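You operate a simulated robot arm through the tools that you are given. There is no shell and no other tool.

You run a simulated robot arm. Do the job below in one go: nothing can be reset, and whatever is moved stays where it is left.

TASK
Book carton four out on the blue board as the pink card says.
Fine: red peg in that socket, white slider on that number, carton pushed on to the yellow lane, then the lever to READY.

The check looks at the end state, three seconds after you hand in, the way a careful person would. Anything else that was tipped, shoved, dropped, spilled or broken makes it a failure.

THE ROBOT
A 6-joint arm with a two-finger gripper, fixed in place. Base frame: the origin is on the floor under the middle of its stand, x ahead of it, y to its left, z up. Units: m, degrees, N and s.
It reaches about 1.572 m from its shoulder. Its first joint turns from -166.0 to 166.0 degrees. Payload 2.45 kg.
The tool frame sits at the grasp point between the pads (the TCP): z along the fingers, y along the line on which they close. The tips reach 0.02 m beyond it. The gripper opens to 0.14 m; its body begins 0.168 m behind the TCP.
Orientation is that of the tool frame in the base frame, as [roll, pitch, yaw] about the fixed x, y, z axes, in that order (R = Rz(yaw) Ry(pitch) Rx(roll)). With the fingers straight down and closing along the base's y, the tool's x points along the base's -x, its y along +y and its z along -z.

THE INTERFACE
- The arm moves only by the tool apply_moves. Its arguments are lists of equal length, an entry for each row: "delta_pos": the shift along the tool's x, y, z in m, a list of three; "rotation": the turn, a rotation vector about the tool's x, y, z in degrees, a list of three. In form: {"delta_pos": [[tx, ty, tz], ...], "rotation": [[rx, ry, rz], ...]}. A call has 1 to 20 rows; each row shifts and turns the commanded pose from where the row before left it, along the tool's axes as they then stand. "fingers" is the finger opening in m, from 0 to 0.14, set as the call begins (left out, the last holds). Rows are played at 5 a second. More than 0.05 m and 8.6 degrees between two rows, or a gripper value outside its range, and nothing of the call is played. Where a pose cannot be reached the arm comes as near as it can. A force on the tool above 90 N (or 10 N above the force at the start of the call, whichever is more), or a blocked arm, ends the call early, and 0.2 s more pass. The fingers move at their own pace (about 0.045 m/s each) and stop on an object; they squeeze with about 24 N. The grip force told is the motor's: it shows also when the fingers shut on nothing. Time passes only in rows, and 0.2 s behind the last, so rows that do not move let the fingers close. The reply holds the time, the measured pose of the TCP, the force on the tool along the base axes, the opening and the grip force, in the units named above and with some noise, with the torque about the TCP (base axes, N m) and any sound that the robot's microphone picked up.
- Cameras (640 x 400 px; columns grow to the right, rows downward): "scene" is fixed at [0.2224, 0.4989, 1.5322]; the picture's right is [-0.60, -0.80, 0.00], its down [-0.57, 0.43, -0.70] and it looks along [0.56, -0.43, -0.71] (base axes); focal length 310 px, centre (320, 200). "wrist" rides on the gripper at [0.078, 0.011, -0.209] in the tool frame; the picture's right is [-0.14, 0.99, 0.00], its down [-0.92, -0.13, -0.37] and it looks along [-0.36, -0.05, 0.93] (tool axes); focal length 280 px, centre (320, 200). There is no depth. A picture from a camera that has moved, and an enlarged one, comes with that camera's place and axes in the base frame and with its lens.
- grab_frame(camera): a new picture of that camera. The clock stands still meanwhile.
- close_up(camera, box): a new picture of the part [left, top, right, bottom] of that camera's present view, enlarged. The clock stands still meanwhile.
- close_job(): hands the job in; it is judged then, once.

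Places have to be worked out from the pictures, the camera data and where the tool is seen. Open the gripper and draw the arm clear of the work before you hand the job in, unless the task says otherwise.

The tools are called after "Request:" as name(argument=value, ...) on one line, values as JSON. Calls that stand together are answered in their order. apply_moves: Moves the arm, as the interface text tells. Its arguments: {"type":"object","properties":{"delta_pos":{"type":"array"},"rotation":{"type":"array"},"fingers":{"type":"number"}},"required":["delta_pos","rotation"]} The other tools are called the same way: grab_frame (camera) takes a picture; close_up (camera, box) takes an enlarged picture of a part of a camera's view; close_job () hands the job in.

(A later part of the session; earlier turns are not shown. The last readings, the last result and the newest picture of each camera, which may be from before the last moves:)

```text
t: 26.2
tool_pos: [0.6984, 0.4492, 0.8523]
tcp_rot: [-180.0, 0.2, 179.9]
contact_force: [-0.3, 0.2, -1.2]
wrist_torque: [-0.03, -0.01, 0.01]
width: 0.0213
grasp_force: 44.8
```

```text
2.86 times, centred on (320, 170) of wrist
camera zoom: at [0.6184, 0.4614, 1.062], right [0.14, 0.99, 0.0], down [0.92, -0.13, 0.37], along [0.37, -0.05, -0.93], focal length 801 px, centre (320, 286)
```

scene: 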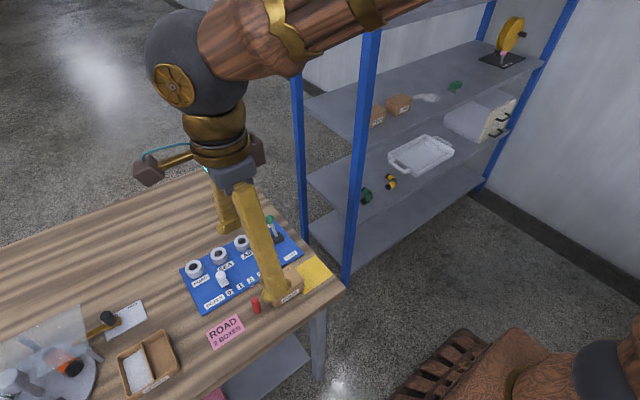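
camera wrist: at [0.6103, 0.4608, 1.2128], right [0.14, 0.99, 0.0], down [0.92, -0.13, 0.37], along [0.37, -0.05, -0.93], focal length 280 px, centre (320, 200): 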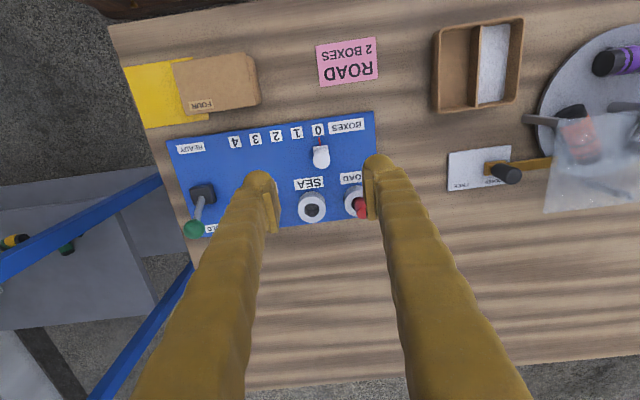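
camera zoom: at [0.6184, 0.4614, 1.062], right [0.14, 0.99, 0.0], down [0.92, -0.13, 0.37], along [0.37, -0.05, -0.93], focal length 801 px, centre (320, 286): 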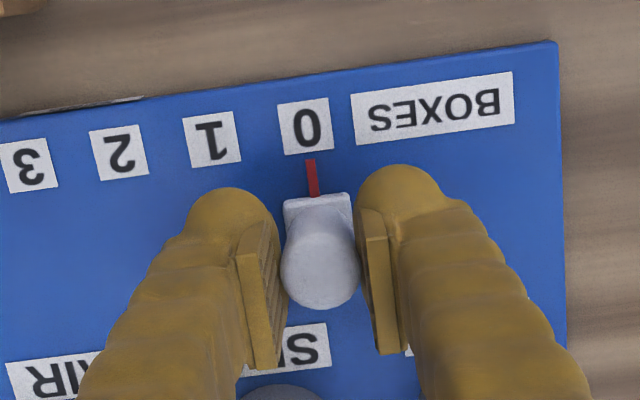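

The knob is gripped and the pointer is in line with the centre of 0. The labels are about 30.3 mm apart, so I'll draw the slider 60 mm in −y towards 2 in small steps.

Request:
apply_moves(delta_pos=[[0, -0.005, 0], [0, -0.01, 0], [0, -0.01, 0], [0, -0.01, 0], [0, -0.01, 0], [0, -0.01, 0], [0, -0.005, 0], [0, 0, 0]], rotation=[[0, 0, 0], [0, 0, 0], [0, 0, 0], [0, 0, 0], [0, 0, 0], [0, 0, 0], [0, 0, 0], [0, 0, 0]], fingers=0.0)

Request:
close_up(camera="wrist", box=[220, 100, 420, 240])

Request:
close_up(camera="scene", box=[180, 220, 300, 320])

```text
t: 28.0
tool_pos: [0.6986, 0.3912, 0.8518]
tcp_rot: [-179.9, 0.2, 180.0]
contact_force: [10.5, -0.3, 7.3]
wrist_torque: [-0.03, -0.15, 0.03]
width: 0.0212
grasp_force: 45.0
```

```text
2.86 times, centred on (320, 170) of wrist
camera zoom: at [0.6182, 0.4018, 1.0618], right [0.14, 0.99, 0.0], down [0.92, -0.13, 0.37], along [0.37, -0.05, -0.93], focal length 801 px, centre (320, 286)
```

zoom: 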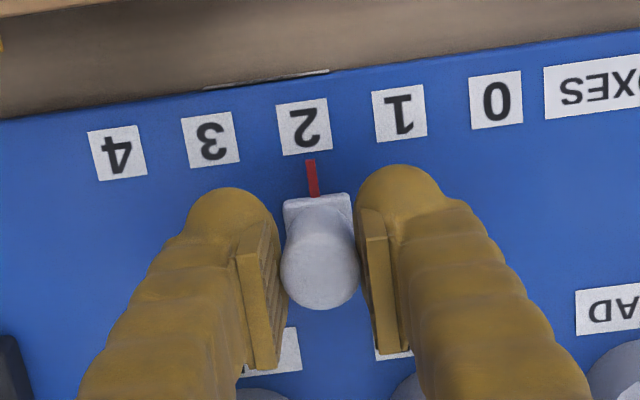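

```text
4.00 times, centred on (240, 270) of scene
camera zoom: at [0.2224, 0.4989, 1.5322], right [-0.6, -0.8, 0.0], down [-0.57, 0.43, -0.7], along [0.56, -0.43, -0.71], focal length 1239 px, centre (640, -80)
```

zoom: 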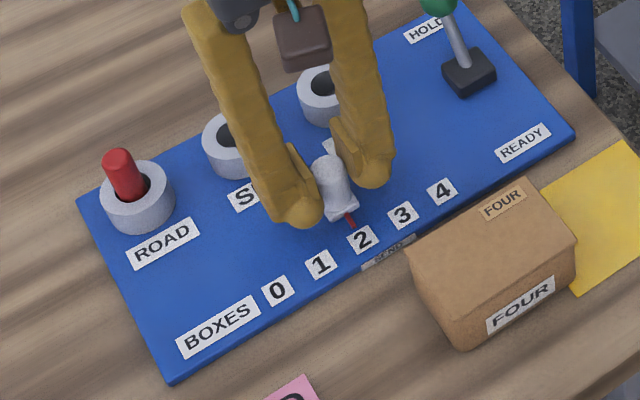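

The pointer now lies against 2 exactly as it lay against 0 before. I'll open the fingers and rise clear.

Request:
apply_moves(delta_pos=[[0, 0, 0], [0, 0, 0], [0, 0, 0], [0, 0, 0], [0, 0, 0]], rotation=[[0, 0, 0], [0, 0, 0], [0, 0, 0], [0, 0, 0], [0, 0, 0]], fingers=0.06)

Request:
apply_moves(delta_pos=[[0, 0, -0.025], [0, 0, -0.035], [0, 0, -0.045], [0, 0, -0.045], [0, 0, 0]], rotation=[[0, 0, 0], [0, 0, 0], [0, 0, 0], [0, 0, 0], [0, 0, 0]], fingers=0.06)

Request:
grab_frame(camera="wrist")

Request:
close_up(camera="wrist", box=[170, 80, 420, 240])

Request:
close_up(camera="scene", box=[180, 220, 300, 320])

```text
t: 29.2
tool_pos: [0.6969, 0.3897, 0.8517]
tcp_rot: [-180.0, 0.1, 179.8]
contact_force: [0.0, 0.1, 0.4]
wrist_torque: [-0.03, 0.01, -0.03]
width: 0.06
grasp_force: 0.0
```

```text
t: 30.4
tool_pos: [0.6962, 0.391, 1.0028]
tcp_rot: [-180.0, 0.1, 179.9]
contact_force: [0.1, 0.6, -0.2]
wrist_torque: [0.03, 0.0, 0.03]
width: 0.0601
grasp_force: 0.0
```

```text
taken
camera wrist: at [0.6174, 0.4032, 1.2119], right [0.14, 0.99, 0.0], down [0.92, -0.13, 0.37], along [0.37, -0.05, -0.93], focal length 280 px, centre (320, 200)
```

wrist: 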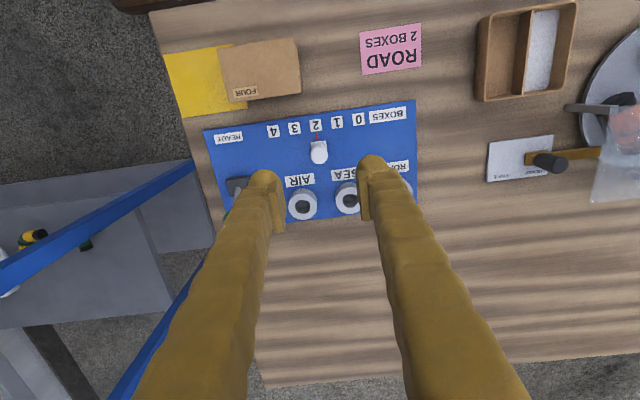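

```text
2.50 times, centred on (295, 160) of wrist
camera zoom: at [0.6174, 0.4032, 1.2119], right [0.14, 0.99, 0.0], down [0.92, -0.13, 0.37], along [0.37, -0.05, -0.93], focal length 701 px, centre (382, 300)
```

zoom: 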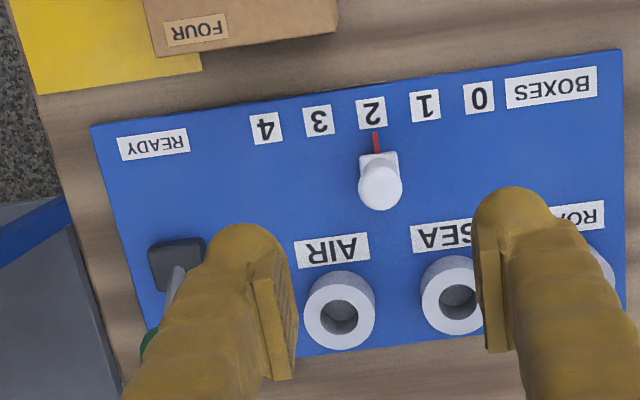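

```text
4.00 times, centred on (240, 270) of scene
camera zoom: at [0.2224, 0.4989, 1.5322], right [-0.6, -0.8, 0.0], down [-0.57, 0.43, -0.7], along [0.56, -0.43, -0.71], focal length 1239 px, centre (640, -80)
```

zoom: 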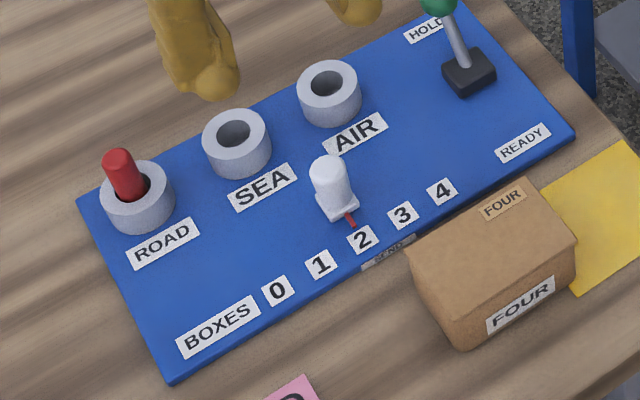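

The slider rests on 2 with the grip released. Next is the carton: I'll turn the tool to yaw 90° with the fingers nearly closed, so both fingertips face the carton's +y side, and move to the free spot at y ≈ 0.435.

Request:
apply_moves(delta_pos=[[0, 0, 0], [0, 0, 0], [0, 0, 0], [0, 0, 0], [0, 0, 0], [0, 0, 0], [0, 0, 0], [0, 0, 0], [0, 0, 0], [0, 0, 0], [0, 0, 0], [0, 0, 0]], rotation=[[0, 0, 8.18], [0, 0, 8.18], [0, 0, 8.18], [0, 0, 8.18], [0, 0, 8.18], [0, 0, 8.18], [0, 0, 8.18], [0, 0, 8.18], [0, 0, 8.18], [0, 0, 8.18], [0, 0, 8.2], [0, 0, 0]], fingers=0.01)

Request:
apply_moves(delta_pos=[[0.011, -0.028, 0], [0.011, -0.028, 0], [0.011, -0.028, 0], [0.011, -0.028, 0], [0, 0, 0]], rotation=[[0, 0, 0], [0, 0, 0], [0, 0, 0], [0, 0, 0], [0, 0, 0]], fingers=0.01)

Request:
grab_frame(camera="wrist")

Request:
close_up(camera="scene", box=[200, 220, 360, 340])

```text
t: 33.0
tool_pos: [0.6979, 0.3905, 1.0016]
tcp_rot: [179.9, 0.0, 89.9]
contact_force: [0.1, -0.9, 0.4]
wrist_torque: [0.03, -0.01, 0.0]
width: 0.0099
grasp_force: 0.0
```

```text
t: 34.2
tool_pos: [0.586, 0.4355, 1.0011]
tcp_rot: [179.9, 0.0, 89.9]
contact_force: [0.0, 0.4, 0.1]
wrist_torque: [-0.02, -0.01, -0.02]
width: 0.0097
grasp_force: 0.0
```

```text
taken
camera wrist: at [0.5951, 0.5143, 1.2103], right [0.99, -0.14, 0.0], down [-0.13, -0.92, 0.37], along [-0.05, -0.36, -0.93], focal length 280 px, centre (320, 200)
```

wrist: 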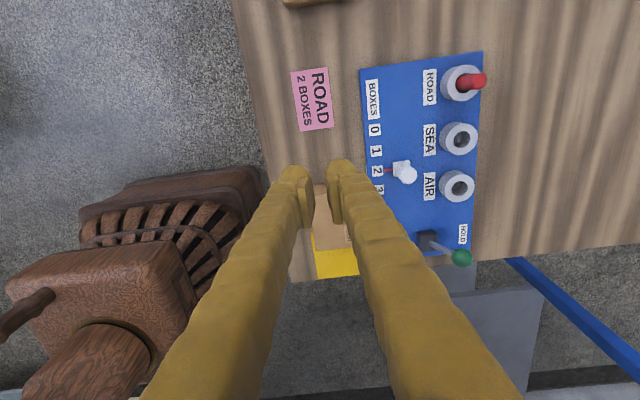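

```text
3.33 times, centred on (280, 280) of scene
camera zoom: at [0.2224, 0.4989, 1.5322], right [-0.6, -0.8, 0.0], down [-0.57, 0.43, -0.7], along [0.56, -0.43, -0.71], focal length 1032 px, centre (453, -67)
```

zoom: 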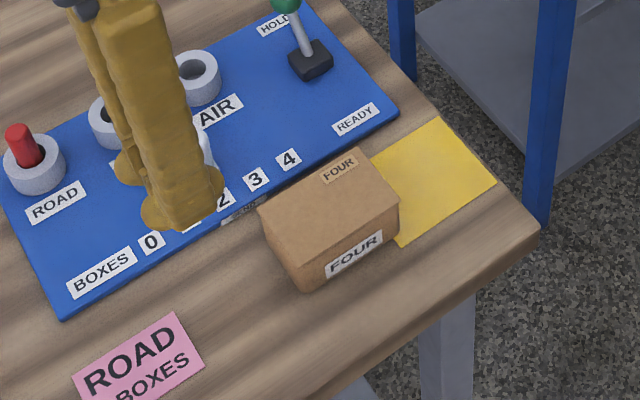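

The approach spot is clear, with the carton ahead in −y. I'll lower to z ≈ 0.845 here, so the tips are 18 mm above the table and behind the carton.

Request:
apply_moves(delta_pos=[[0, -0.001, 0.04], [0, -0.001, 0.04], [0, 0, 0.04], [0, 0, 0.036], [0, 0, 0]], rotation=[[0, 0, 0], [0, 0, 0], [0, 0, 0], [0, 0, 0], [0, 0, 0]], fingers=0.01)

Request:
grab_frame(camera="wrist")

Request:
close_up(camera="wrist", box=[260, 130, 400, 330])

Request:
close_up(camera="scene", box=[200, 220, 360, 340])

```text
t: 35.4
tool_pos: [0.5827, 0.4336, 0.8441]
tcp_rot: [179.9, 0.0, 89.9]
contact_force: [-1.1, 0.4, 0.4]
wrist_torque: [-0.01, -0.02, 0.01]
width: 0.0099
grasp_force: 0.0
```

```text
taken
camera wrist: at [0.5925, 0.5135, 1.0545], right [0.99, -0.14, 0.0], down [-0.13, -0.92, 0.37], along [-0.05, -0.36, -0.93], focal length 280 px, centre (320, 200)
```

wrist: 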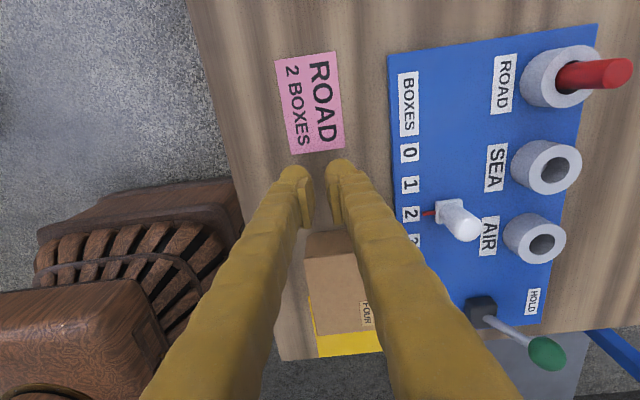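

```text
2.00 times, centred on (330, 230) of wrist
camera zoom: at [0.5925, 0.5135, 1.0545], right [0.99, -0.14, 0.0], down [-0.13, -0.92, 0.37], along [-0.05, -0.36, -0.93], focal length 561 px, centre (300, 140)
```

zoom: 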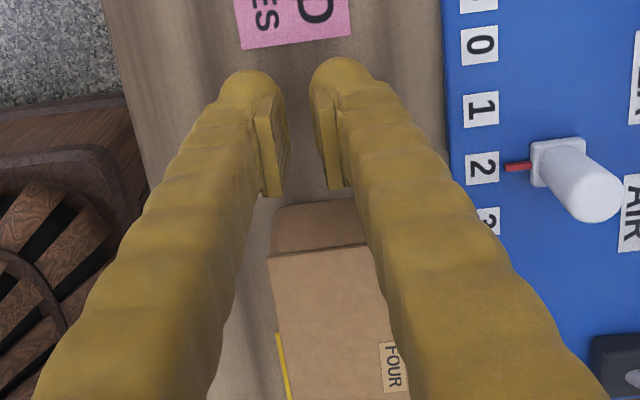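

```text
3.33 times, centred on (280, 280) of scene
camera zoom: at [0.2224, 0.4989, 1.5322], right [-0.6, -0.8, 0.0], down [-0.57, 0.43, -0.7], along [0.56, -0.43, -0.71], focal length 1032 px, centre (453, -67)
```

zoom: 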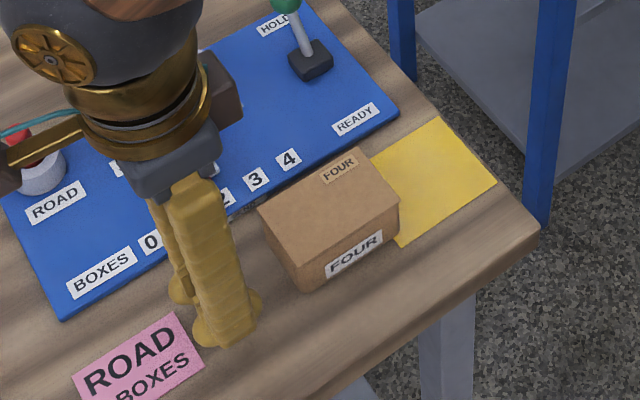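

The carton's near face is at y ≈ 0.382, its middle at x ≈ 0.588, and the lane's middle at about (0.5885, 0.255). I'll shift 5 mm to +x to push on its centre, then push slowly in −y through most of the distance and check.

Request:
apply_moves(delta_pos=[[0, 0.005, 0], [-0.01, 0, 0], [-0.01, 0, 0], [-0.008, 0, 0], [-0.008, 0, 0], [-0.008, 0, 0], [-0.008, 0, 0], [-0.008, 0, 0], [0, 0, 0]], rotation=[[0, 0, 0], [0, 0, 0], [0, 0, 0], [0, 0, 0], [0, 0, 0], [0, 0, 0], [0, 0, 0], [0, 0, 0], [0, 0, 0]], fingers=0.01)

Request:
close_up(camera="wrist", box=[260, 130, 400, 330])

Request:
close_up(camera="scene", box=[200, 220, 360, 340])

```text
t: 37.4
tool_pos: [0.5896, 0.3743, 0.846]
tcp_rot: [180.0, 0.0, 89.9]
contact_force: [0.1, 0.2, 0.1]
wrist_torque: [0.04, 0.0, -0.04]
width: 0.0098
grasp_force: 0.1
```

```text
2.00 times, centred on (330, 230) of wrist
camera zoom: at [0.599, 0.4533, 1.0565], right [0.99, -0.14, 0.0], down [-0.13, -0.92, 0.37], along [-0.05, -0.36, -0.93], focal length 561 px, centre (300, 140)
```

zoom: 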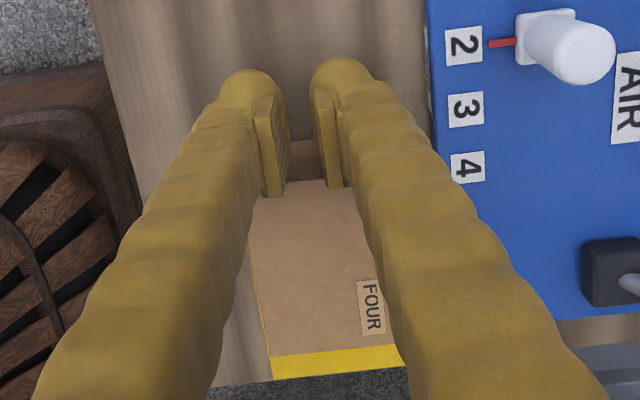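

```text
3.33 times, centred on (280, 280) of scene
camera zoom: at [0.2224, 0.4989, 1.5322], right [-0.6, -0.8, 0.0], down [-0.57, 0.43, -0.7], along [0.56, -0.43, -0.71], focal length 1032 px, centre (453, -67)
```

zoom: 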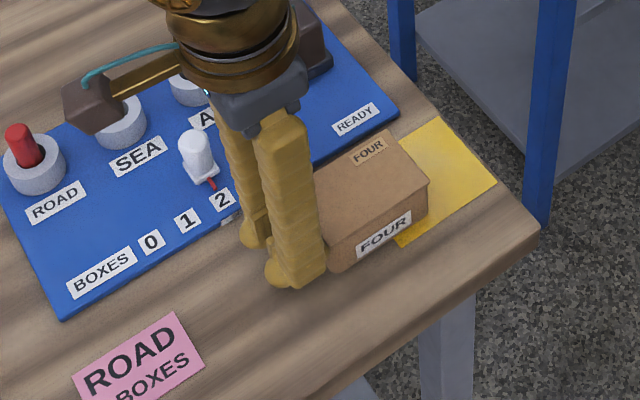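

The carton is sliding straight: its near face is now at y ≈ 0.353 and its far edge at ≈ 0.265, with the lane's far edge at ≈ 0.209. About 52 mm remain, so I'll push another 42 mm and measure again.

Request:
apply_moves(delta_pos=[[-0.006, 0, 0], [-0.006, 0, 0], [-0.006, 0, 0], [-0.006, 0, 0], [-0.006, 0, 0], [-0.006, 0, 0], [-0.006, 0, 0], [0, 0, 0]], rotation=[[0, 0, 0], [0, 0, 0], [0, 0, 0], [0, 0, 0], [0, 0, 0], [0, 0, 0], [0, 0, 0], [0, 0, 0]], fingers=0.01)

Request:
close_up(camera="wrist", box=[260, 130, 400, 330])

Request:
close_up(camera="scene", box=[250, 230, 350, 320])

```text
t: 39.2
tool_pos: [0.5871, 0.3325, 0.8469]
tcp_rot: [180.0, 0.0, 89.9]
contact_force: [-0.6, -0.4, 0.4]
wrist_torque: [0.07, 0.01, -0.02]
width: 0.0098
grasp_force: 0.0
```

```text
2.00 times, centred on (330, 230) of wrist
camera zoom: at [0.598, 0.412, 1.0561], right [0.99, -0.14, 0.0], down [-0.13, -0.92, 0.37], along [-0.05, -0.36, -0.93], focal length 561 px, centre (300, 140)
```

zoom: 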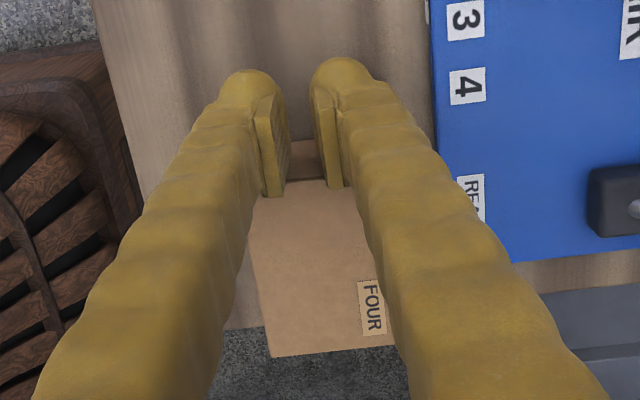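

```text
4.44 times, centred on (300, 275) of scene
camera zoom: at [0.2224, 0.4989, 1.5322], right [-0.6, -0.8, 0.0], down [-0.57, 0.43, -0.7], along [0.56, -0.43, -0.71], focal length 1376 px, centre (409, -133)
```

zoom: 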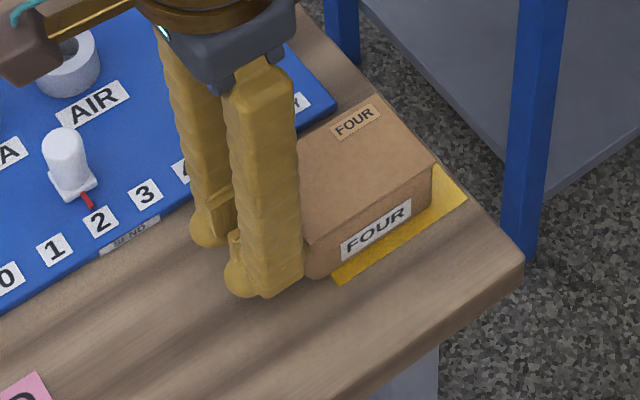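

The carton's rear edge is still about 6 mm short of the lane's +y edge, so about 9 mm remains to centre it. I'll push 8 mm more in small steps, then back off to inspect.

Request:
apply_moves(delta_pos=[[-0.003, 0, 0], [-0.003, 0, 0], [-0.002, 0, 0], [0, 0, 0]], rotation=[[0, 0, 0], [0, 0, 0], [0, 0, 0], [0, 0, 0]], fingers=0.01)

Request:
apply_moves(delta_pos=[[0.02, 0, 0], [0.03, 0, 0], [0.03, 0, -0.01], [0, 0, 0]], rotation=[[0, 0, 0], [0, 0, 0], [0, 0, 0], [0, 0, 0]], fingers=0.01)

Request:
close_up(camera="scene", box=[270, 240, 350, 300])

Request:
close_up(camera="wrist", box=[260, 180, 420, 380])

```text
t: 40.2
tool_pos: [0.5879, 0.3257, 0.8453]
tcp_rot: [179.9, 0.0, 90.0]
contact_force: [0.5, 0.0, 0.8]
wrist_torque: [0.02, -0.02, 0.04]
width: 0.0099
grasp_force: 0.1
```

```text
t: 41.2
tool_pos: [0.5871, 0.405, 0.8566]
tcp_rot: [179.9, -0.1, 90.0]
contact_force: [0.5, 0.2, 0.1]
wrist_torque: [-0.02, -0.03, -0.02]
width: 0.0101
grasp_force: 0.1
```

```text
6.67 times, centred on (310, 270) of scene
camera zoom: at [0.2224, 0.4989, 1.5322], right [-0.6, -0.8, 0.0], down [-0.57, 0.43, -0.7], along [0.56, -0.43, -0.71], focal length 2064 px, centre (387, -267)
```

zoom: 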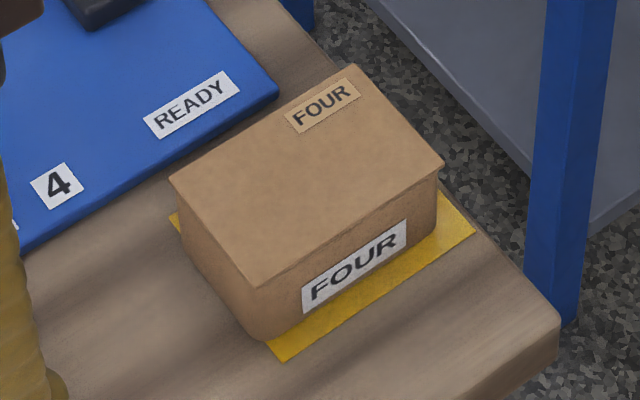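

```text
2.00 times, centred on (340, 280) of wrist
camera zoom: at [0.5979, 0.483, 1.0663], right [0.99, -0.14, 0.0], down [-0.13, -0.92, 0.37], along [-0.05, -0.36, -0.93], focal length 561 px, centre (280, 40)
```

zoom: 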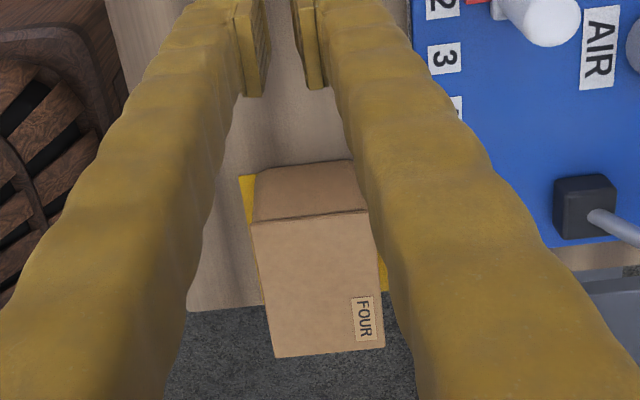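

The carton is nearly all on the lane. I'll magnify the near edges to see how much of its +y side still overhangs.

Request:
close_up(camera="scene", box=[285, 255, 325, 300])

Request:
close_up(camera="scene", box=[285, 245, 315, 285])

Request:
close_up(camera="scene", box=[310, 245, 350, 285])

Request:
close_up(camera="wrist", box=[300, 240, 380, 310])

```text
8.89 times, centred on (305, 278) of scene
camera zoom: at [0.2224, 0.4989, 1.5322], right [-0.6, -0.8, 0.0], down [-0.57, 0.43, -0.7], along [0.56, -0.43, -0.71], focal length 2753 px, centre (453, -489)
```

zoom: 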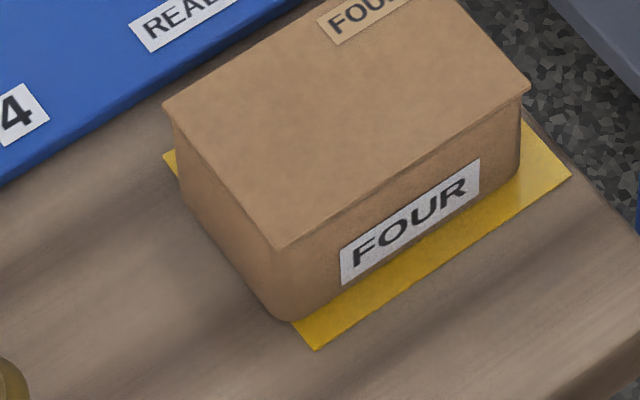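

```text
10.00 times, centred on (300, 265) of scene
camera zoom: at [0.2224, 0.4989, 1.5322], right [-0.6, -0.8, 0.0], down [-0.57, 0.43, -0.7], along [0.56, -0.43, -0.71], focal length 3097 px, centre (520, -450)
```

zoom: 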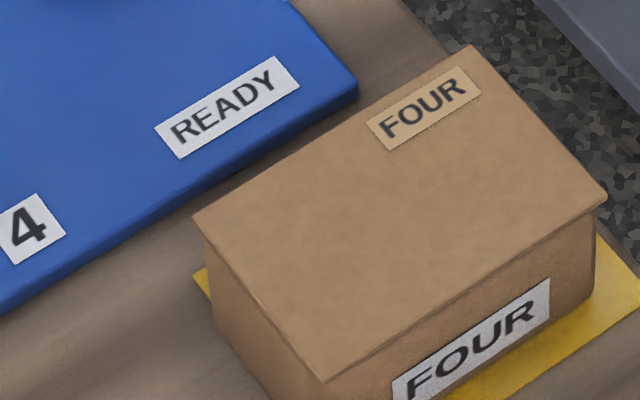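

```text
10.00 times, centred on (330, 265) of scene
camera zoom: at [0.2224, 0.4989, 1.5322], right [-0.6, -0.8, 0.0], down [-0.57, 0.43, -0.7], along [0.56, -0.43, -0.71], focal length 3097 px, centre (220, -450)
```

zoom: 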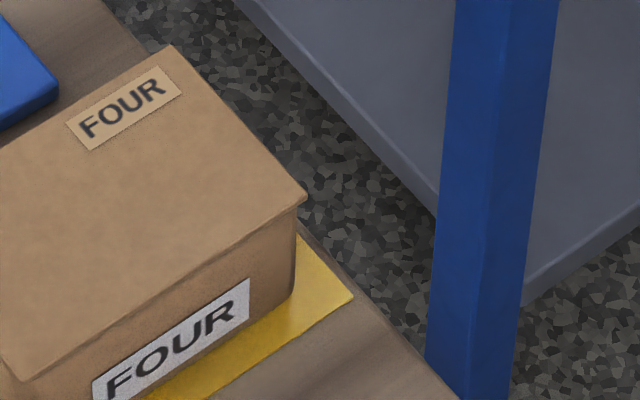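

```text
5.71 times, centred on (340, 275) of wrist
camera zoom: at [0.5979, 0.483, 1.0663], right [0.99, -0.14, 0.0], down [-0.13, -0.92, 0.37], along [-0.05, -0.36, -0.93], focal length 1602 px, centre (206, -229)
```

zoom: 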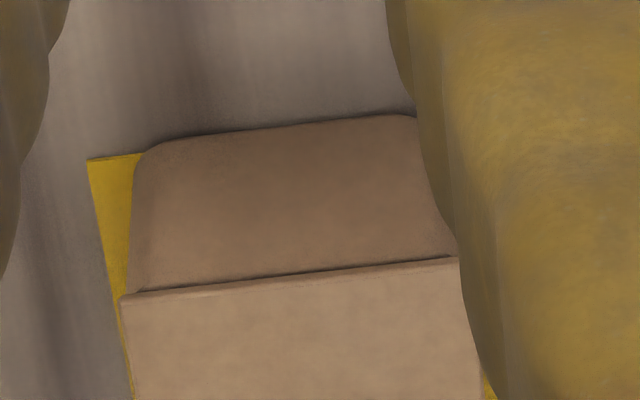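

The carton's base overhangs the lane's +y edge by about 1.5 mm and has about 12 mm spare at the far end. A further 6 mm push centres it. I'll return to contact and push exactly that.

Request:
apply_moves(delta_pos=[[-0.02, 0, 0.01], [-0.025, 0, 0], [-0.025, 0, 0], [-0.007, 0, 0], [-0.003, 0, 0], [-0.003, 0, 0], [-0.003, 0, 0], [0, 0, 0]], rotation=[[0, 0, 0], [0, 0, 0], [0, 0, 0], [0, 0, 0], [0, 0, 0], [0, 0, 0], [0, 0, 0], [0, 0, 0]], fingers=0.01)

Request:
apply_moves(delta_pos=[[0.02, 0, 0], [0.03, 0, 0], [0.03, 0, -0.02], [0.02, 0, -0.04], [0.02, 0, -0.04], [0.02, 0, -0.04], [0, 0, 0]], rotation=[[0, 0, 0], [0, 0, 0], [0, 0, 0], [0, 0, 0], [0, 0, 0], [0, 0, 0], [0, 0, 0]], fingers=0.01)

Request:
close_up(camera="scene", box=[285, 245, 345, 300])

Request:
grab_frame(camera="wrist")

Request:
grab_frame(camera="scene")

```text
t: 43.0
tool_pos: [0.5882, 0.3193, 0.8466]
tcp_rot: [179.9, 0.0, 90.0]
contact_force: [-0.2, 0.2, -0.1]
wrist_torque: [-0.02, -0.04, 0.01]
width: 0.0099
grasp_force: 0.1
```

```text
t: 44.6
tool_pos: [0.5897, 0.4597, 0.9854]
tcp_rot: [179.9, 0.0, 90.0]
contact_force: [0.1, 0.4, -0.7]
wrist_torque: [0.0, -0.01, 0.01]
width: 0.0095
grasp_force: 0.1
```

```text
7.27 times, centred on (315, 272) of scene
camera zoom: at [0.2224, 0.4989, 1.5322], right [-0.6, -0.8, 0.0], down [-0.57, 0.43, -0.7], along [0.56, -0.43, -0.71], focal length 2252 px, centre (356, -327)
```

zoom: 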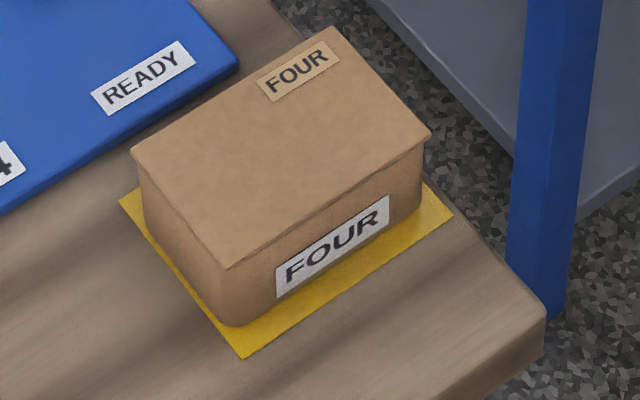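

```text
taken
camera wrist: at [0.5991, 0.5391, 1.1949], right [0.99, -0.14, 0.0], down [-0.13, -0.92, 0.37], along [-0.05, -0.36, -0.93], focal length 280 px, centre (320, 200)
```

wrist: 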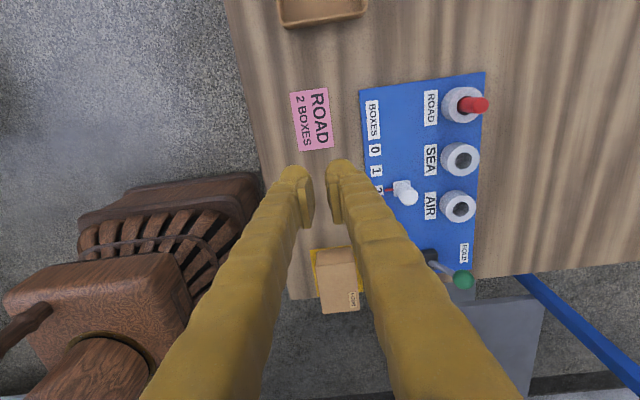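

```text
taken
```

scene: 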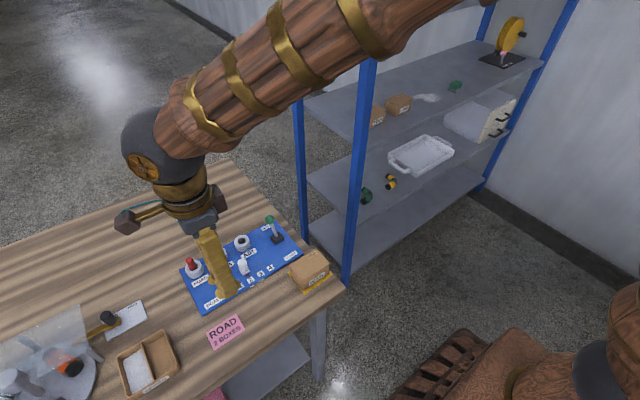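

The carton now sits wholly on the yellow lane, with yellow showing on every visible side. Last is the lever: I estimate the ball at about (0.761, 0.267, 0.875) and the pivot near (0.725, 0.269). I'll turn back to yaw 180° and move above the lever to look.

Request:
apply_moves(delta_pos=[[0, 0, -0.01], [0, 0, -0.01], [0, 0, 0], [0, 0, 0], [0, 0, 0], [0, 0, 0], [0, 0, 0], [0, 0, 0], [0, 0, 0], [0, 0, 0], [0, 0, 0], [0, 0, 0]], rotation=[[0, 0, -8.18], [0, 0, -8.18], [0, 0, -8.18], [0, 0, -8.18], [0, 0, -8.18], [0, 0, -8.18], [0, 0, -8.18], [0, 0, -8.18], [0, 0, -8.18], [0, 0, -8.18], [0, 0, -8.2], [0, 0, 0]], fingers=0.1)

Request:
apply_moves(delta_pos=[[-0.025, -0.038, 0], [-0.025, -0.038, 0], [-0.025, -0.038, 0], [-0.025, -0.038, 0], [-0.025, -0.038, 0], [0, 0, 0]], rotation=[[0, 0, 0], [0, 0, 0], [0, 0, 0], [0, 0, 0], [0, 0, 0], [0, 0, 0]], fingers=0.1)

Request:
grab_frame(camera="wrist")

Request:
close_up(camera="wrist", box=[240, 100, 400, 260])

Request:
close_up(camera="scene", box=[230, 200, 340, 300])

```text
t: 47.2
tool_pos: [0.5891, 0.4585, 1.0056]
tcp_rot: [-180.0, 0.1, -179.9]
contact_force: [-0.3, 0.5, 0.6]
wrist_torque: [0.0, 0.01, -0.02]
width: 0.0999
grasp_force: 0.0
```

```text
t: 48.6
tool_pos: [0.7122, 0.2679, 1.0059]
tcp_rot: [-179.9, 0.0, 180.0]
contact_force: [0.0, 0.0, 0.5]
wrist_torque: [0.01, 0.0, 0.0]
width: 0.0998
grasp_force: 0.0
```

```text
taken
camera wrist: at [0.6331, 0.2794, 1.2143], right [0.14, 0.99, 0.0], down [0.92, -0.13, 0.37], along [0.37, -0.05, -0.93], focal length 280 px, centre (320, 200)
```

wrist: 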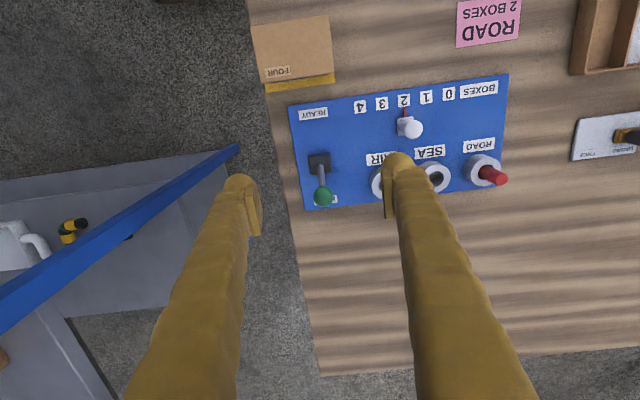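

```text
2.50 times, centred on (320, 180) of wrist
camera zoom: at [0.6331, 0.2794, 1.2143], right [0.14, 0.99, 0.0], down [0.92, -0.13, 0.37], along [0.37, -0.05, -0.93], focal length 701 px, centre (320, 250)
```

zoom: 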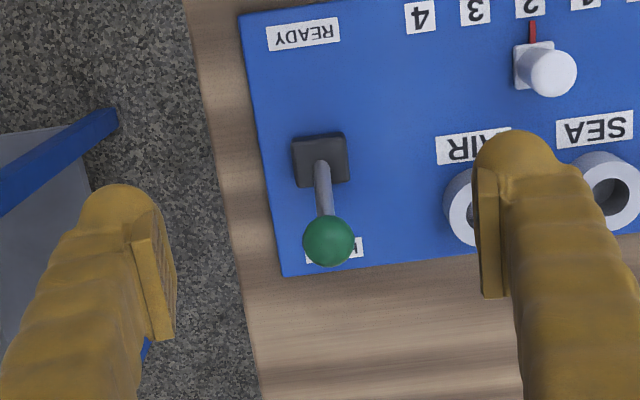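

```text
4.00 times, centred on (285, 250) of scene
camera zoom: at [0.2224, 0.4989, 1.5322], right [-0.6, -0.8, 0.0], down [-0.57, 0.43, -0.7], along [0.56, -0.43, -0.71], focal length 1239 px, centre (460, 0)
```

zoom: 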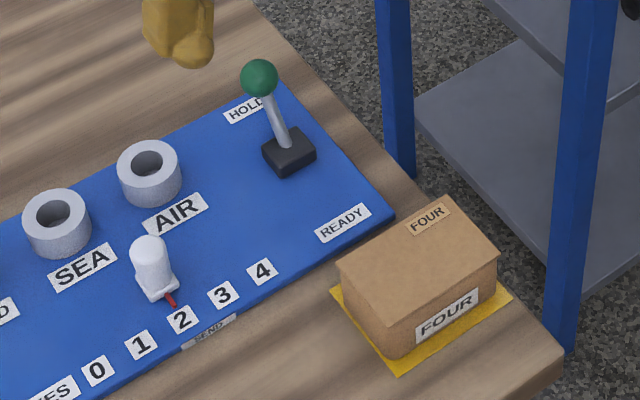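

The ball is about 27 mm across at roughly (0.758, 0.2665, 0.88), and the stick's base is at (0.734, 0.2665, 0.832). I'll close the fingers, go to the far (+x) side of the ball and lower beside it.

Request:
apply_moves(delta_pos=[[-0.033, -0.001, 0], [-0.033, 0, 0], [-0.034, 0, 0], [0, 0, 0], [0, 0, 0]], rotation=[[0, 0, 0], [0, 0, 0], [0, 0, 0], [0, 0, 0], [0, 0, 0]], fingers=0.0)

Request:
apply_moves(delta_pos=[[0, 0, 0.035], [0, 0, 0.035], [0, 0, 0.03], [0, 0, 0.022], [0, 0, 0]], rotation=[[0, 0, 0], [0, 0, 0], [0, 0, 0], [0, 0, 0], [0, 0, 0]], fingers=0.0)

Request:
grab_frame(camera="wrist")

Request:
close_up(camera="scene", box=[230, 190, 340, 300])

```text
t: 49.8
tool_pos: [0.8125, 0.2697, 1.0056]
tcp_rot: [179.9, 0.2, -179.9]
contact_force: [-0.7, -1.3, 0.4]
wrist_torque: [0.0, 0.0, 0.01]
width: 0.0
grasp_force: 5.7
```

```text
t: 51.0
tool_pos: [0.8131, 0.2686, 0.8856]
tcp_rot: [179.9, 0.1, 179.9]
contact_force: [1.0, 0.5, -0.2]
wrist_torque: [-0.02, 0.02, 0.03]
width: 0.0
grasp_force: 24.0
```

```text
taken
camera wrist: at [0.7335, 0.2803, 1.0941], right [0.14, 0.99, 0.0], down [0.92, -0.13, 0.37], along [0.37, -0.05, -0.93], focal length 280 px, centre (320, 200)
```

wrist: 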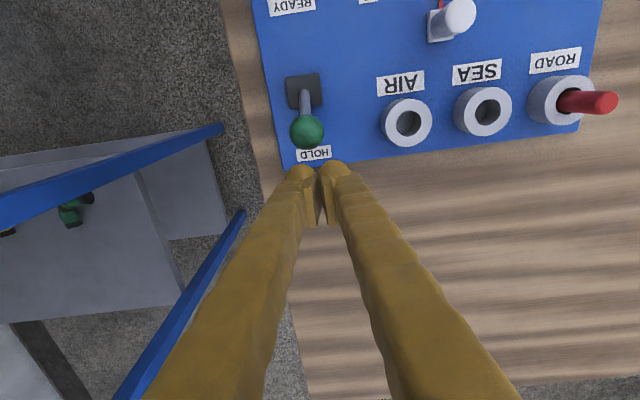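

```text
3.64 times, centred on (285, 245) of scene
camera zoom: at [0.2224, 0.4989, 1.5322], right [-0.6, -0.8, 0.0], down [-0.57, 0.43, -0.7], along [0.56, -0.43, -0.71], focal length 1126 px, centre (447, 36)
```

zoom: 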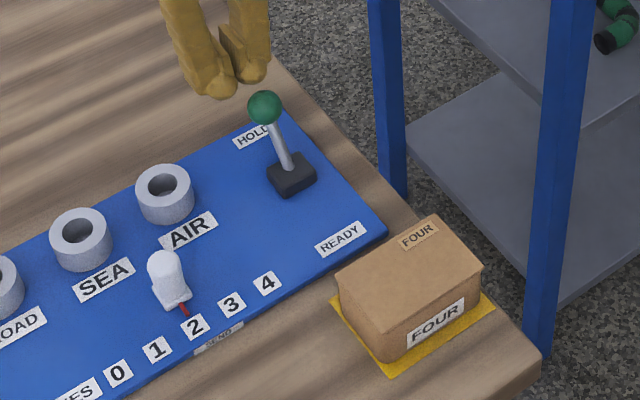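

The fingers are behind the ball with about 17 mm of gap. I'll lower 5 mm more, then push slowly in −x to swing the lever past vertical, and check.

Request:
apply_moves(delta_pos=[[0, -0.002, 0.005], [0.01, 0, 0], [0.008, 0, 0], [0.007, 0, 0], [0.007, 0, 0], [0.007, 0, 0], [0.007, 0, 0], [0.007, 0, 0], [0, 0, 0]], rotation=[[0, 0, 0], [0, 0, 0], [0, 0, 0], [0, 0, 0], [0, 0, 0], [0, 0, 0], [0, 0, 0], [0, 0, 0], [0, 0, 0]], fingers=0.0)

Request:
grab_frame(camera="wrist")

Request:
close_up(camera="scene", box=[230, 190, 340, 300])

```text
t: 53.0
tool_pos: [0.7597, 0.2666, 0.8802]
tcp_rot: [179.9, 0.0, 179.9]
contact_force: [0.2, -0.6, 0.0]
wrist_torque: [-0.01, -0.01, -0.02]
width: 0.0
grasp_force: 24.0
```

```text
taken
camera wrist: at [0.6807, 0.2781, 1.0892], right [0.14, 0.99, 0.0], down [0.92, -0.13, 0.37], along [0.37, -0.05, -0.93], focal length 280 px, centre (320, 200)
```

wrist: 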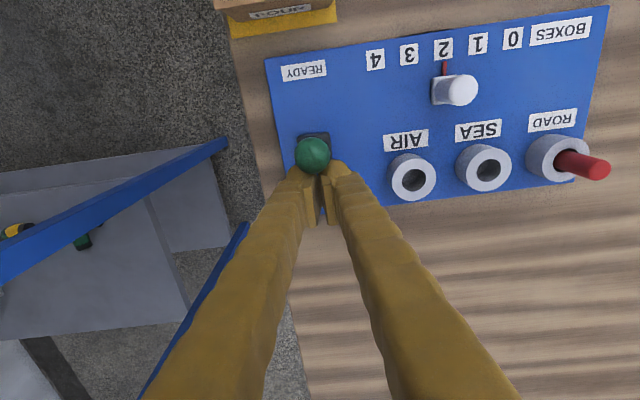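

```text
3.64 times, centred on (285, 245) of scene
camera zoom: at [0.2224, 0.4989, 1.5322], right [-0.6, -0.8, 0.0], down [-0.57, 0.43, -0.7], along [0.56, -0.43, -0.71], focal length 1126 px, centre (447, 36)
```

zoom: 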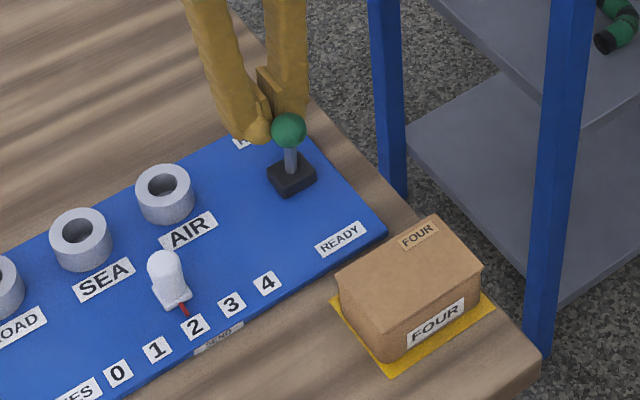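

The lever is now upright, with the ball against the fingertips. I'll keep pushing towards READY in small steps, watching for the stop.

Request:
apply_moves(delta_pos=[[0.005, 0, 0], [0.005, 0, 0], [0.005, 0, 0], [0.005, 0, 0], [0, 0, 0]], rotation=[[0, 0, 0], [0, 0, 0], [0, 0, 0], [0, 0, 0], [0, 0, 0]], fingers=0.0)

Request:
grab_frame(camera="wrist")

Request:
close_up(camera="scene", box=[230, 190, 340, 300])

```text
t: 54.2
tool_pos: [0.7384, 0.2661, 0.8794]
tcp_rot: [180.0, 0.1, 180.0]
contact_force: [-0.6, -0.7, 0.1]
wrist_torque: [-0.02, 0.02, 0.0]
width: 0.0001
grasp_force: 24.3
```

```text
taken
camera wrist: at [0.6601, 0.2781, 1.089], right [0.14, 0.99, 0.0], down [0.92, -0.13, 0.37], along [0.37, -0.05, -0.93], focal length 280 px, centre (320, 200)
```

wrist: 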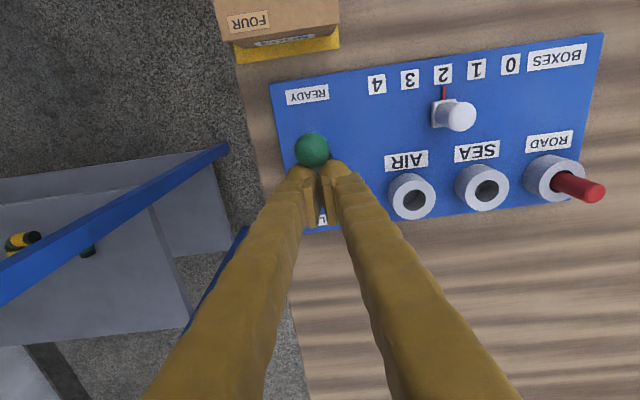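

```text
3.64 times, centred on (285, 245) of scene
camera zoom: at [0.2224, 0.4989, 1.5322], right [-0.6, -0.8, 0.0], down [-0.57, 0.43, -0.7], along [0.56, -0.43, -0.71], focal length 1126 px, centre (447, 36)
```

zoom: 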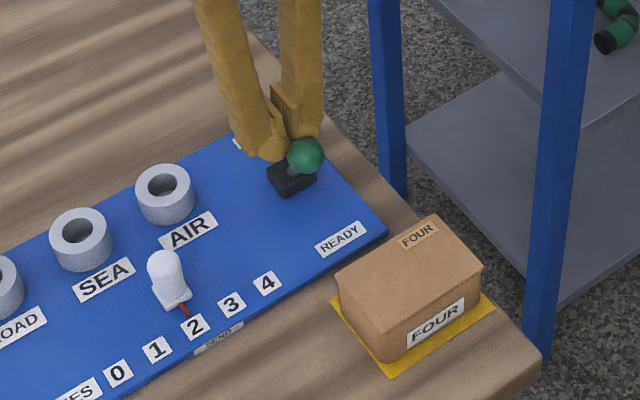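

The lever is leaning to the READY side. I'll continue in 4 mm steps until a stop is felt.

Request:
apply_moves(delta_pos=[[0.004, 0, 0], [0.004, 0, 0], [0.004, 0, 0], [0, 0, 0]], rotation=[[0, 0, 0], [0, 0, 0], [0, 0, 0], [0, 0, 0]], fingers=0.0)

Request:
grab_frame(camera="wrist")

Request:
close_up(camera="scene", box=[230, 190, 340, 300])

```text
t: 55.0
tool_pos: [0.7365, 0.2655, 0.8826]
tcp_rot: [179.8, 1.0, -180.0]
contact_force: [22.4, -5.9, 2.1]
wrist_torque: [0.15, -0.31, 0.22]
width: 0.0058
grasp_force: 29.7
stopped in row 4: the force on the tool passed its limit at 97 N (the readings are from after the stop); the commanded pose is now the measured one
```

```text
taken
camera wrist: at [0.6542, 0.2763, 1.0908], right [0.14, 0.99, 0.01], down [0.91, -0.13, 0.38], along [0.38, -0.05, -0.92], focal length 280 px, centre (320, 200)
```

wrist: 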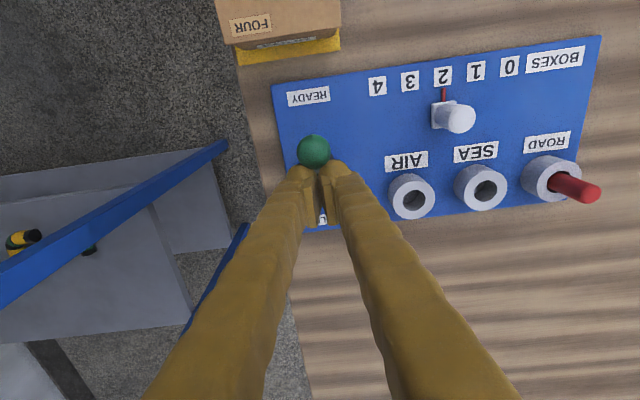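

```text
3.64 times, centred on (285, 245) of scene
camera zoom: at [0.2224, 0.4989, 1.5322], right [-0.6, -0.8, 0.0], down [-0.57, 0.43, -0.7], along [0.56, -0.43, -0.71], focal length 1126 px, centre (447, 36)
```

zoom: 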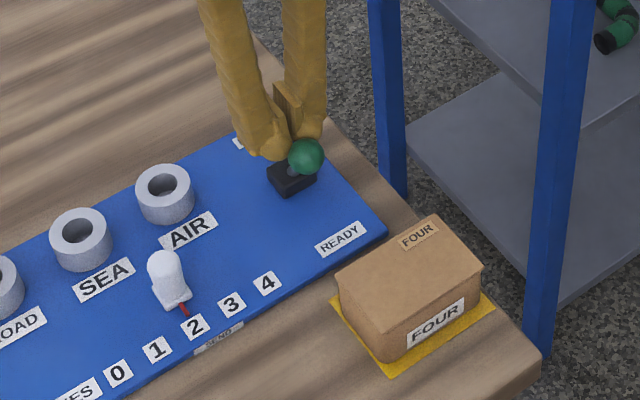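

The lever hit its end stop (the force spiked and the call ended). I'll open the fingers so they release the ball sideways without dragging it, then back off in +x and rise.

Request:
apply_moves(delta_pos=[[0, 0, 0], [0, 0, 0], [0, 0, 0], [0, 0, 0]], rotation=[[0, 0, 0], [0, 0, 0], [0, 0, 0], [0, 0, 0]], fingers=0.06)

Request:
close_up(camera="scene", box=[230, 190, 340, 300])

Request:
grab_frame(camera="wrist")

```text
t: 56.0
tool_pos: [0.7353, 0.2652, 0.881]
tcp_rot: [179.9, 0.8, 179.9]
contact_force: [0.1, 0.2, 0.1]
wrist_torque: [0.03, 0.01, 0.01]
width: 0.0604
grasp_force: 0.1
```

```text
3.64 times, centred on (285, 245) of scene
camera zoom: at [0.2224, 0.4989, 1.5322], right [-0.6, -0.8, 0.0], down [-0.57, 0.43, -0.7], along [0.56, -0.43, -0.71], focal length 1126 px, centre (447, 36)
```

zoom: 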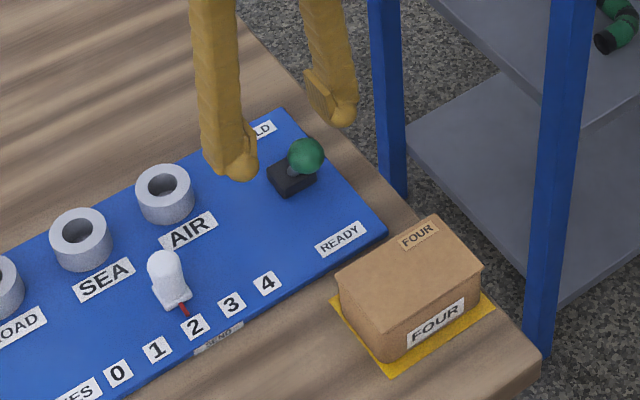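

```text
taken
camera wrist: at [0.653, 0.2766, 1.0901], right [0.14, 0.99, 0.0], down [0.92, -0.13, 0.38], along [0.38, -0.05, -0.92], focal length 280 px, centre (320, 200)
```

wrist: 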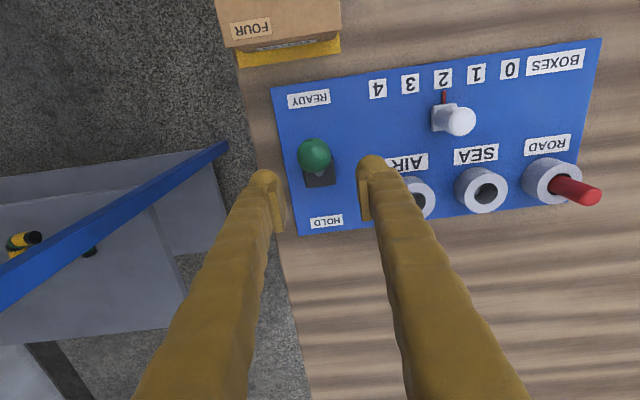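

The lever stays at READY with the fingers free of it. I'll rise straight up, clear of everything, and take final pictures.

Request:
apply_moves(delta_pos=[[0, 0, -0.02], [0, 0, -0.035], [0, 0, -0.045], [0, 0, -0.045], [0, 0, -0.045], [0, 0, -0.03], [0, 0, 0]], rotation=[[0, 0, 0], [0, 0, 0], [0, 0, 0], [0, 0, 0], [0, 0, 0], [0, 0, 0], [0, 0, 0]], fingers=0.06)

Request:
apply_moves(delta_pos=[[0.045, 0, 0], [0.045, 0, 0], [0.045, 0, 0], [0.045, 0, 0], [0.045, 0.01, 0], [0, 0, 0]], rotation=[[0, 0, 0], [0, 0, 0], [0, 0, 0], [0, 0, 0], [0, 0, 0], [0, 0, 0]], fingers=0.14)

Request:
grab_frame(camera="scene")

Request:
close_up(camera="scene", box=[170, 200, 350, 350])

Request:
grab_frame(camera="wrist")

```text
t: 57.6
tool_pos: [0.7323, 0.2656, 1.1014]
tcp_rot: [179.7, 0.6, 179.9]
contact_force: [0.2, 0.6, 0.2]
wrist_torque: [-0.02, -0.04, 0.04]
width: 0.0602
grasp_force: 0.0
```

```text
t: 59.0
tool_pos: [0.5057, 0.2743, 1.1004]
tcp_rot: [179.8, 0.7, 179.8]
contact_force: [-1.0, 0.1, 0.7]
wrist_torque: [-0.01, -0.02, 0.02]
width: 0.14
grasp_force: 0.0
```

```text
taken
```

scene: 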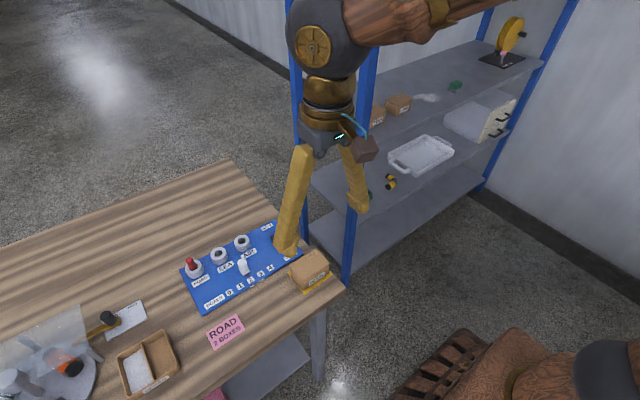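

```text
2.67 times, centred on (260, 275) of scene
camera zoom: at [0.2224, 0.4989, 1.5322], right [-0.6, -0.8, 0.0], down [-0.57, 0.43, -0.7], along [0.56, -0.43, -0.71], focal length 826 px, centre (480, 0)
```

zoom: 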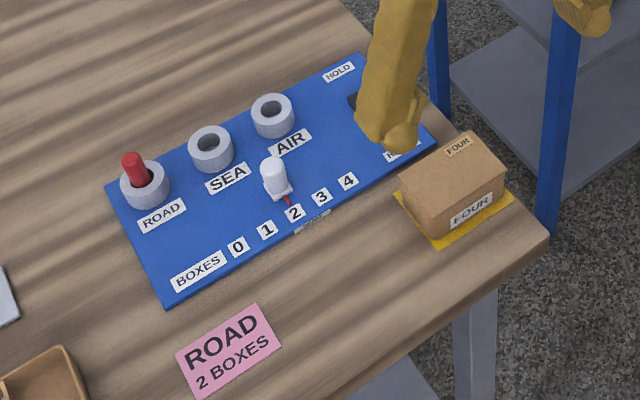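

```text
taken
camera wrist: at [0.4247, 0.2848, 1.3087], right [0.14, 0.99, 0.0], down [0.92, -0.13, 0.38], along [0.38, -0.05, -0.92], focal length 280 px, centre (320, 200)
```

wrist: 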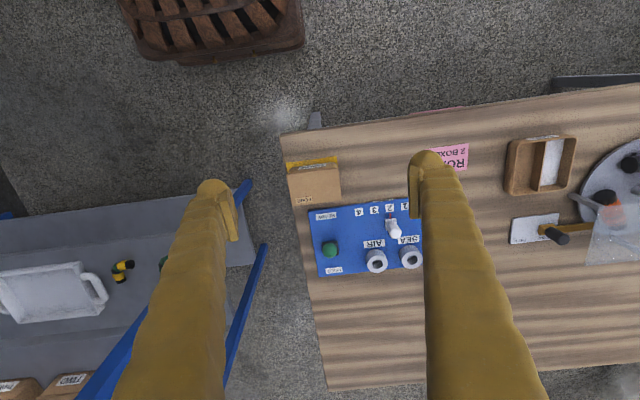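

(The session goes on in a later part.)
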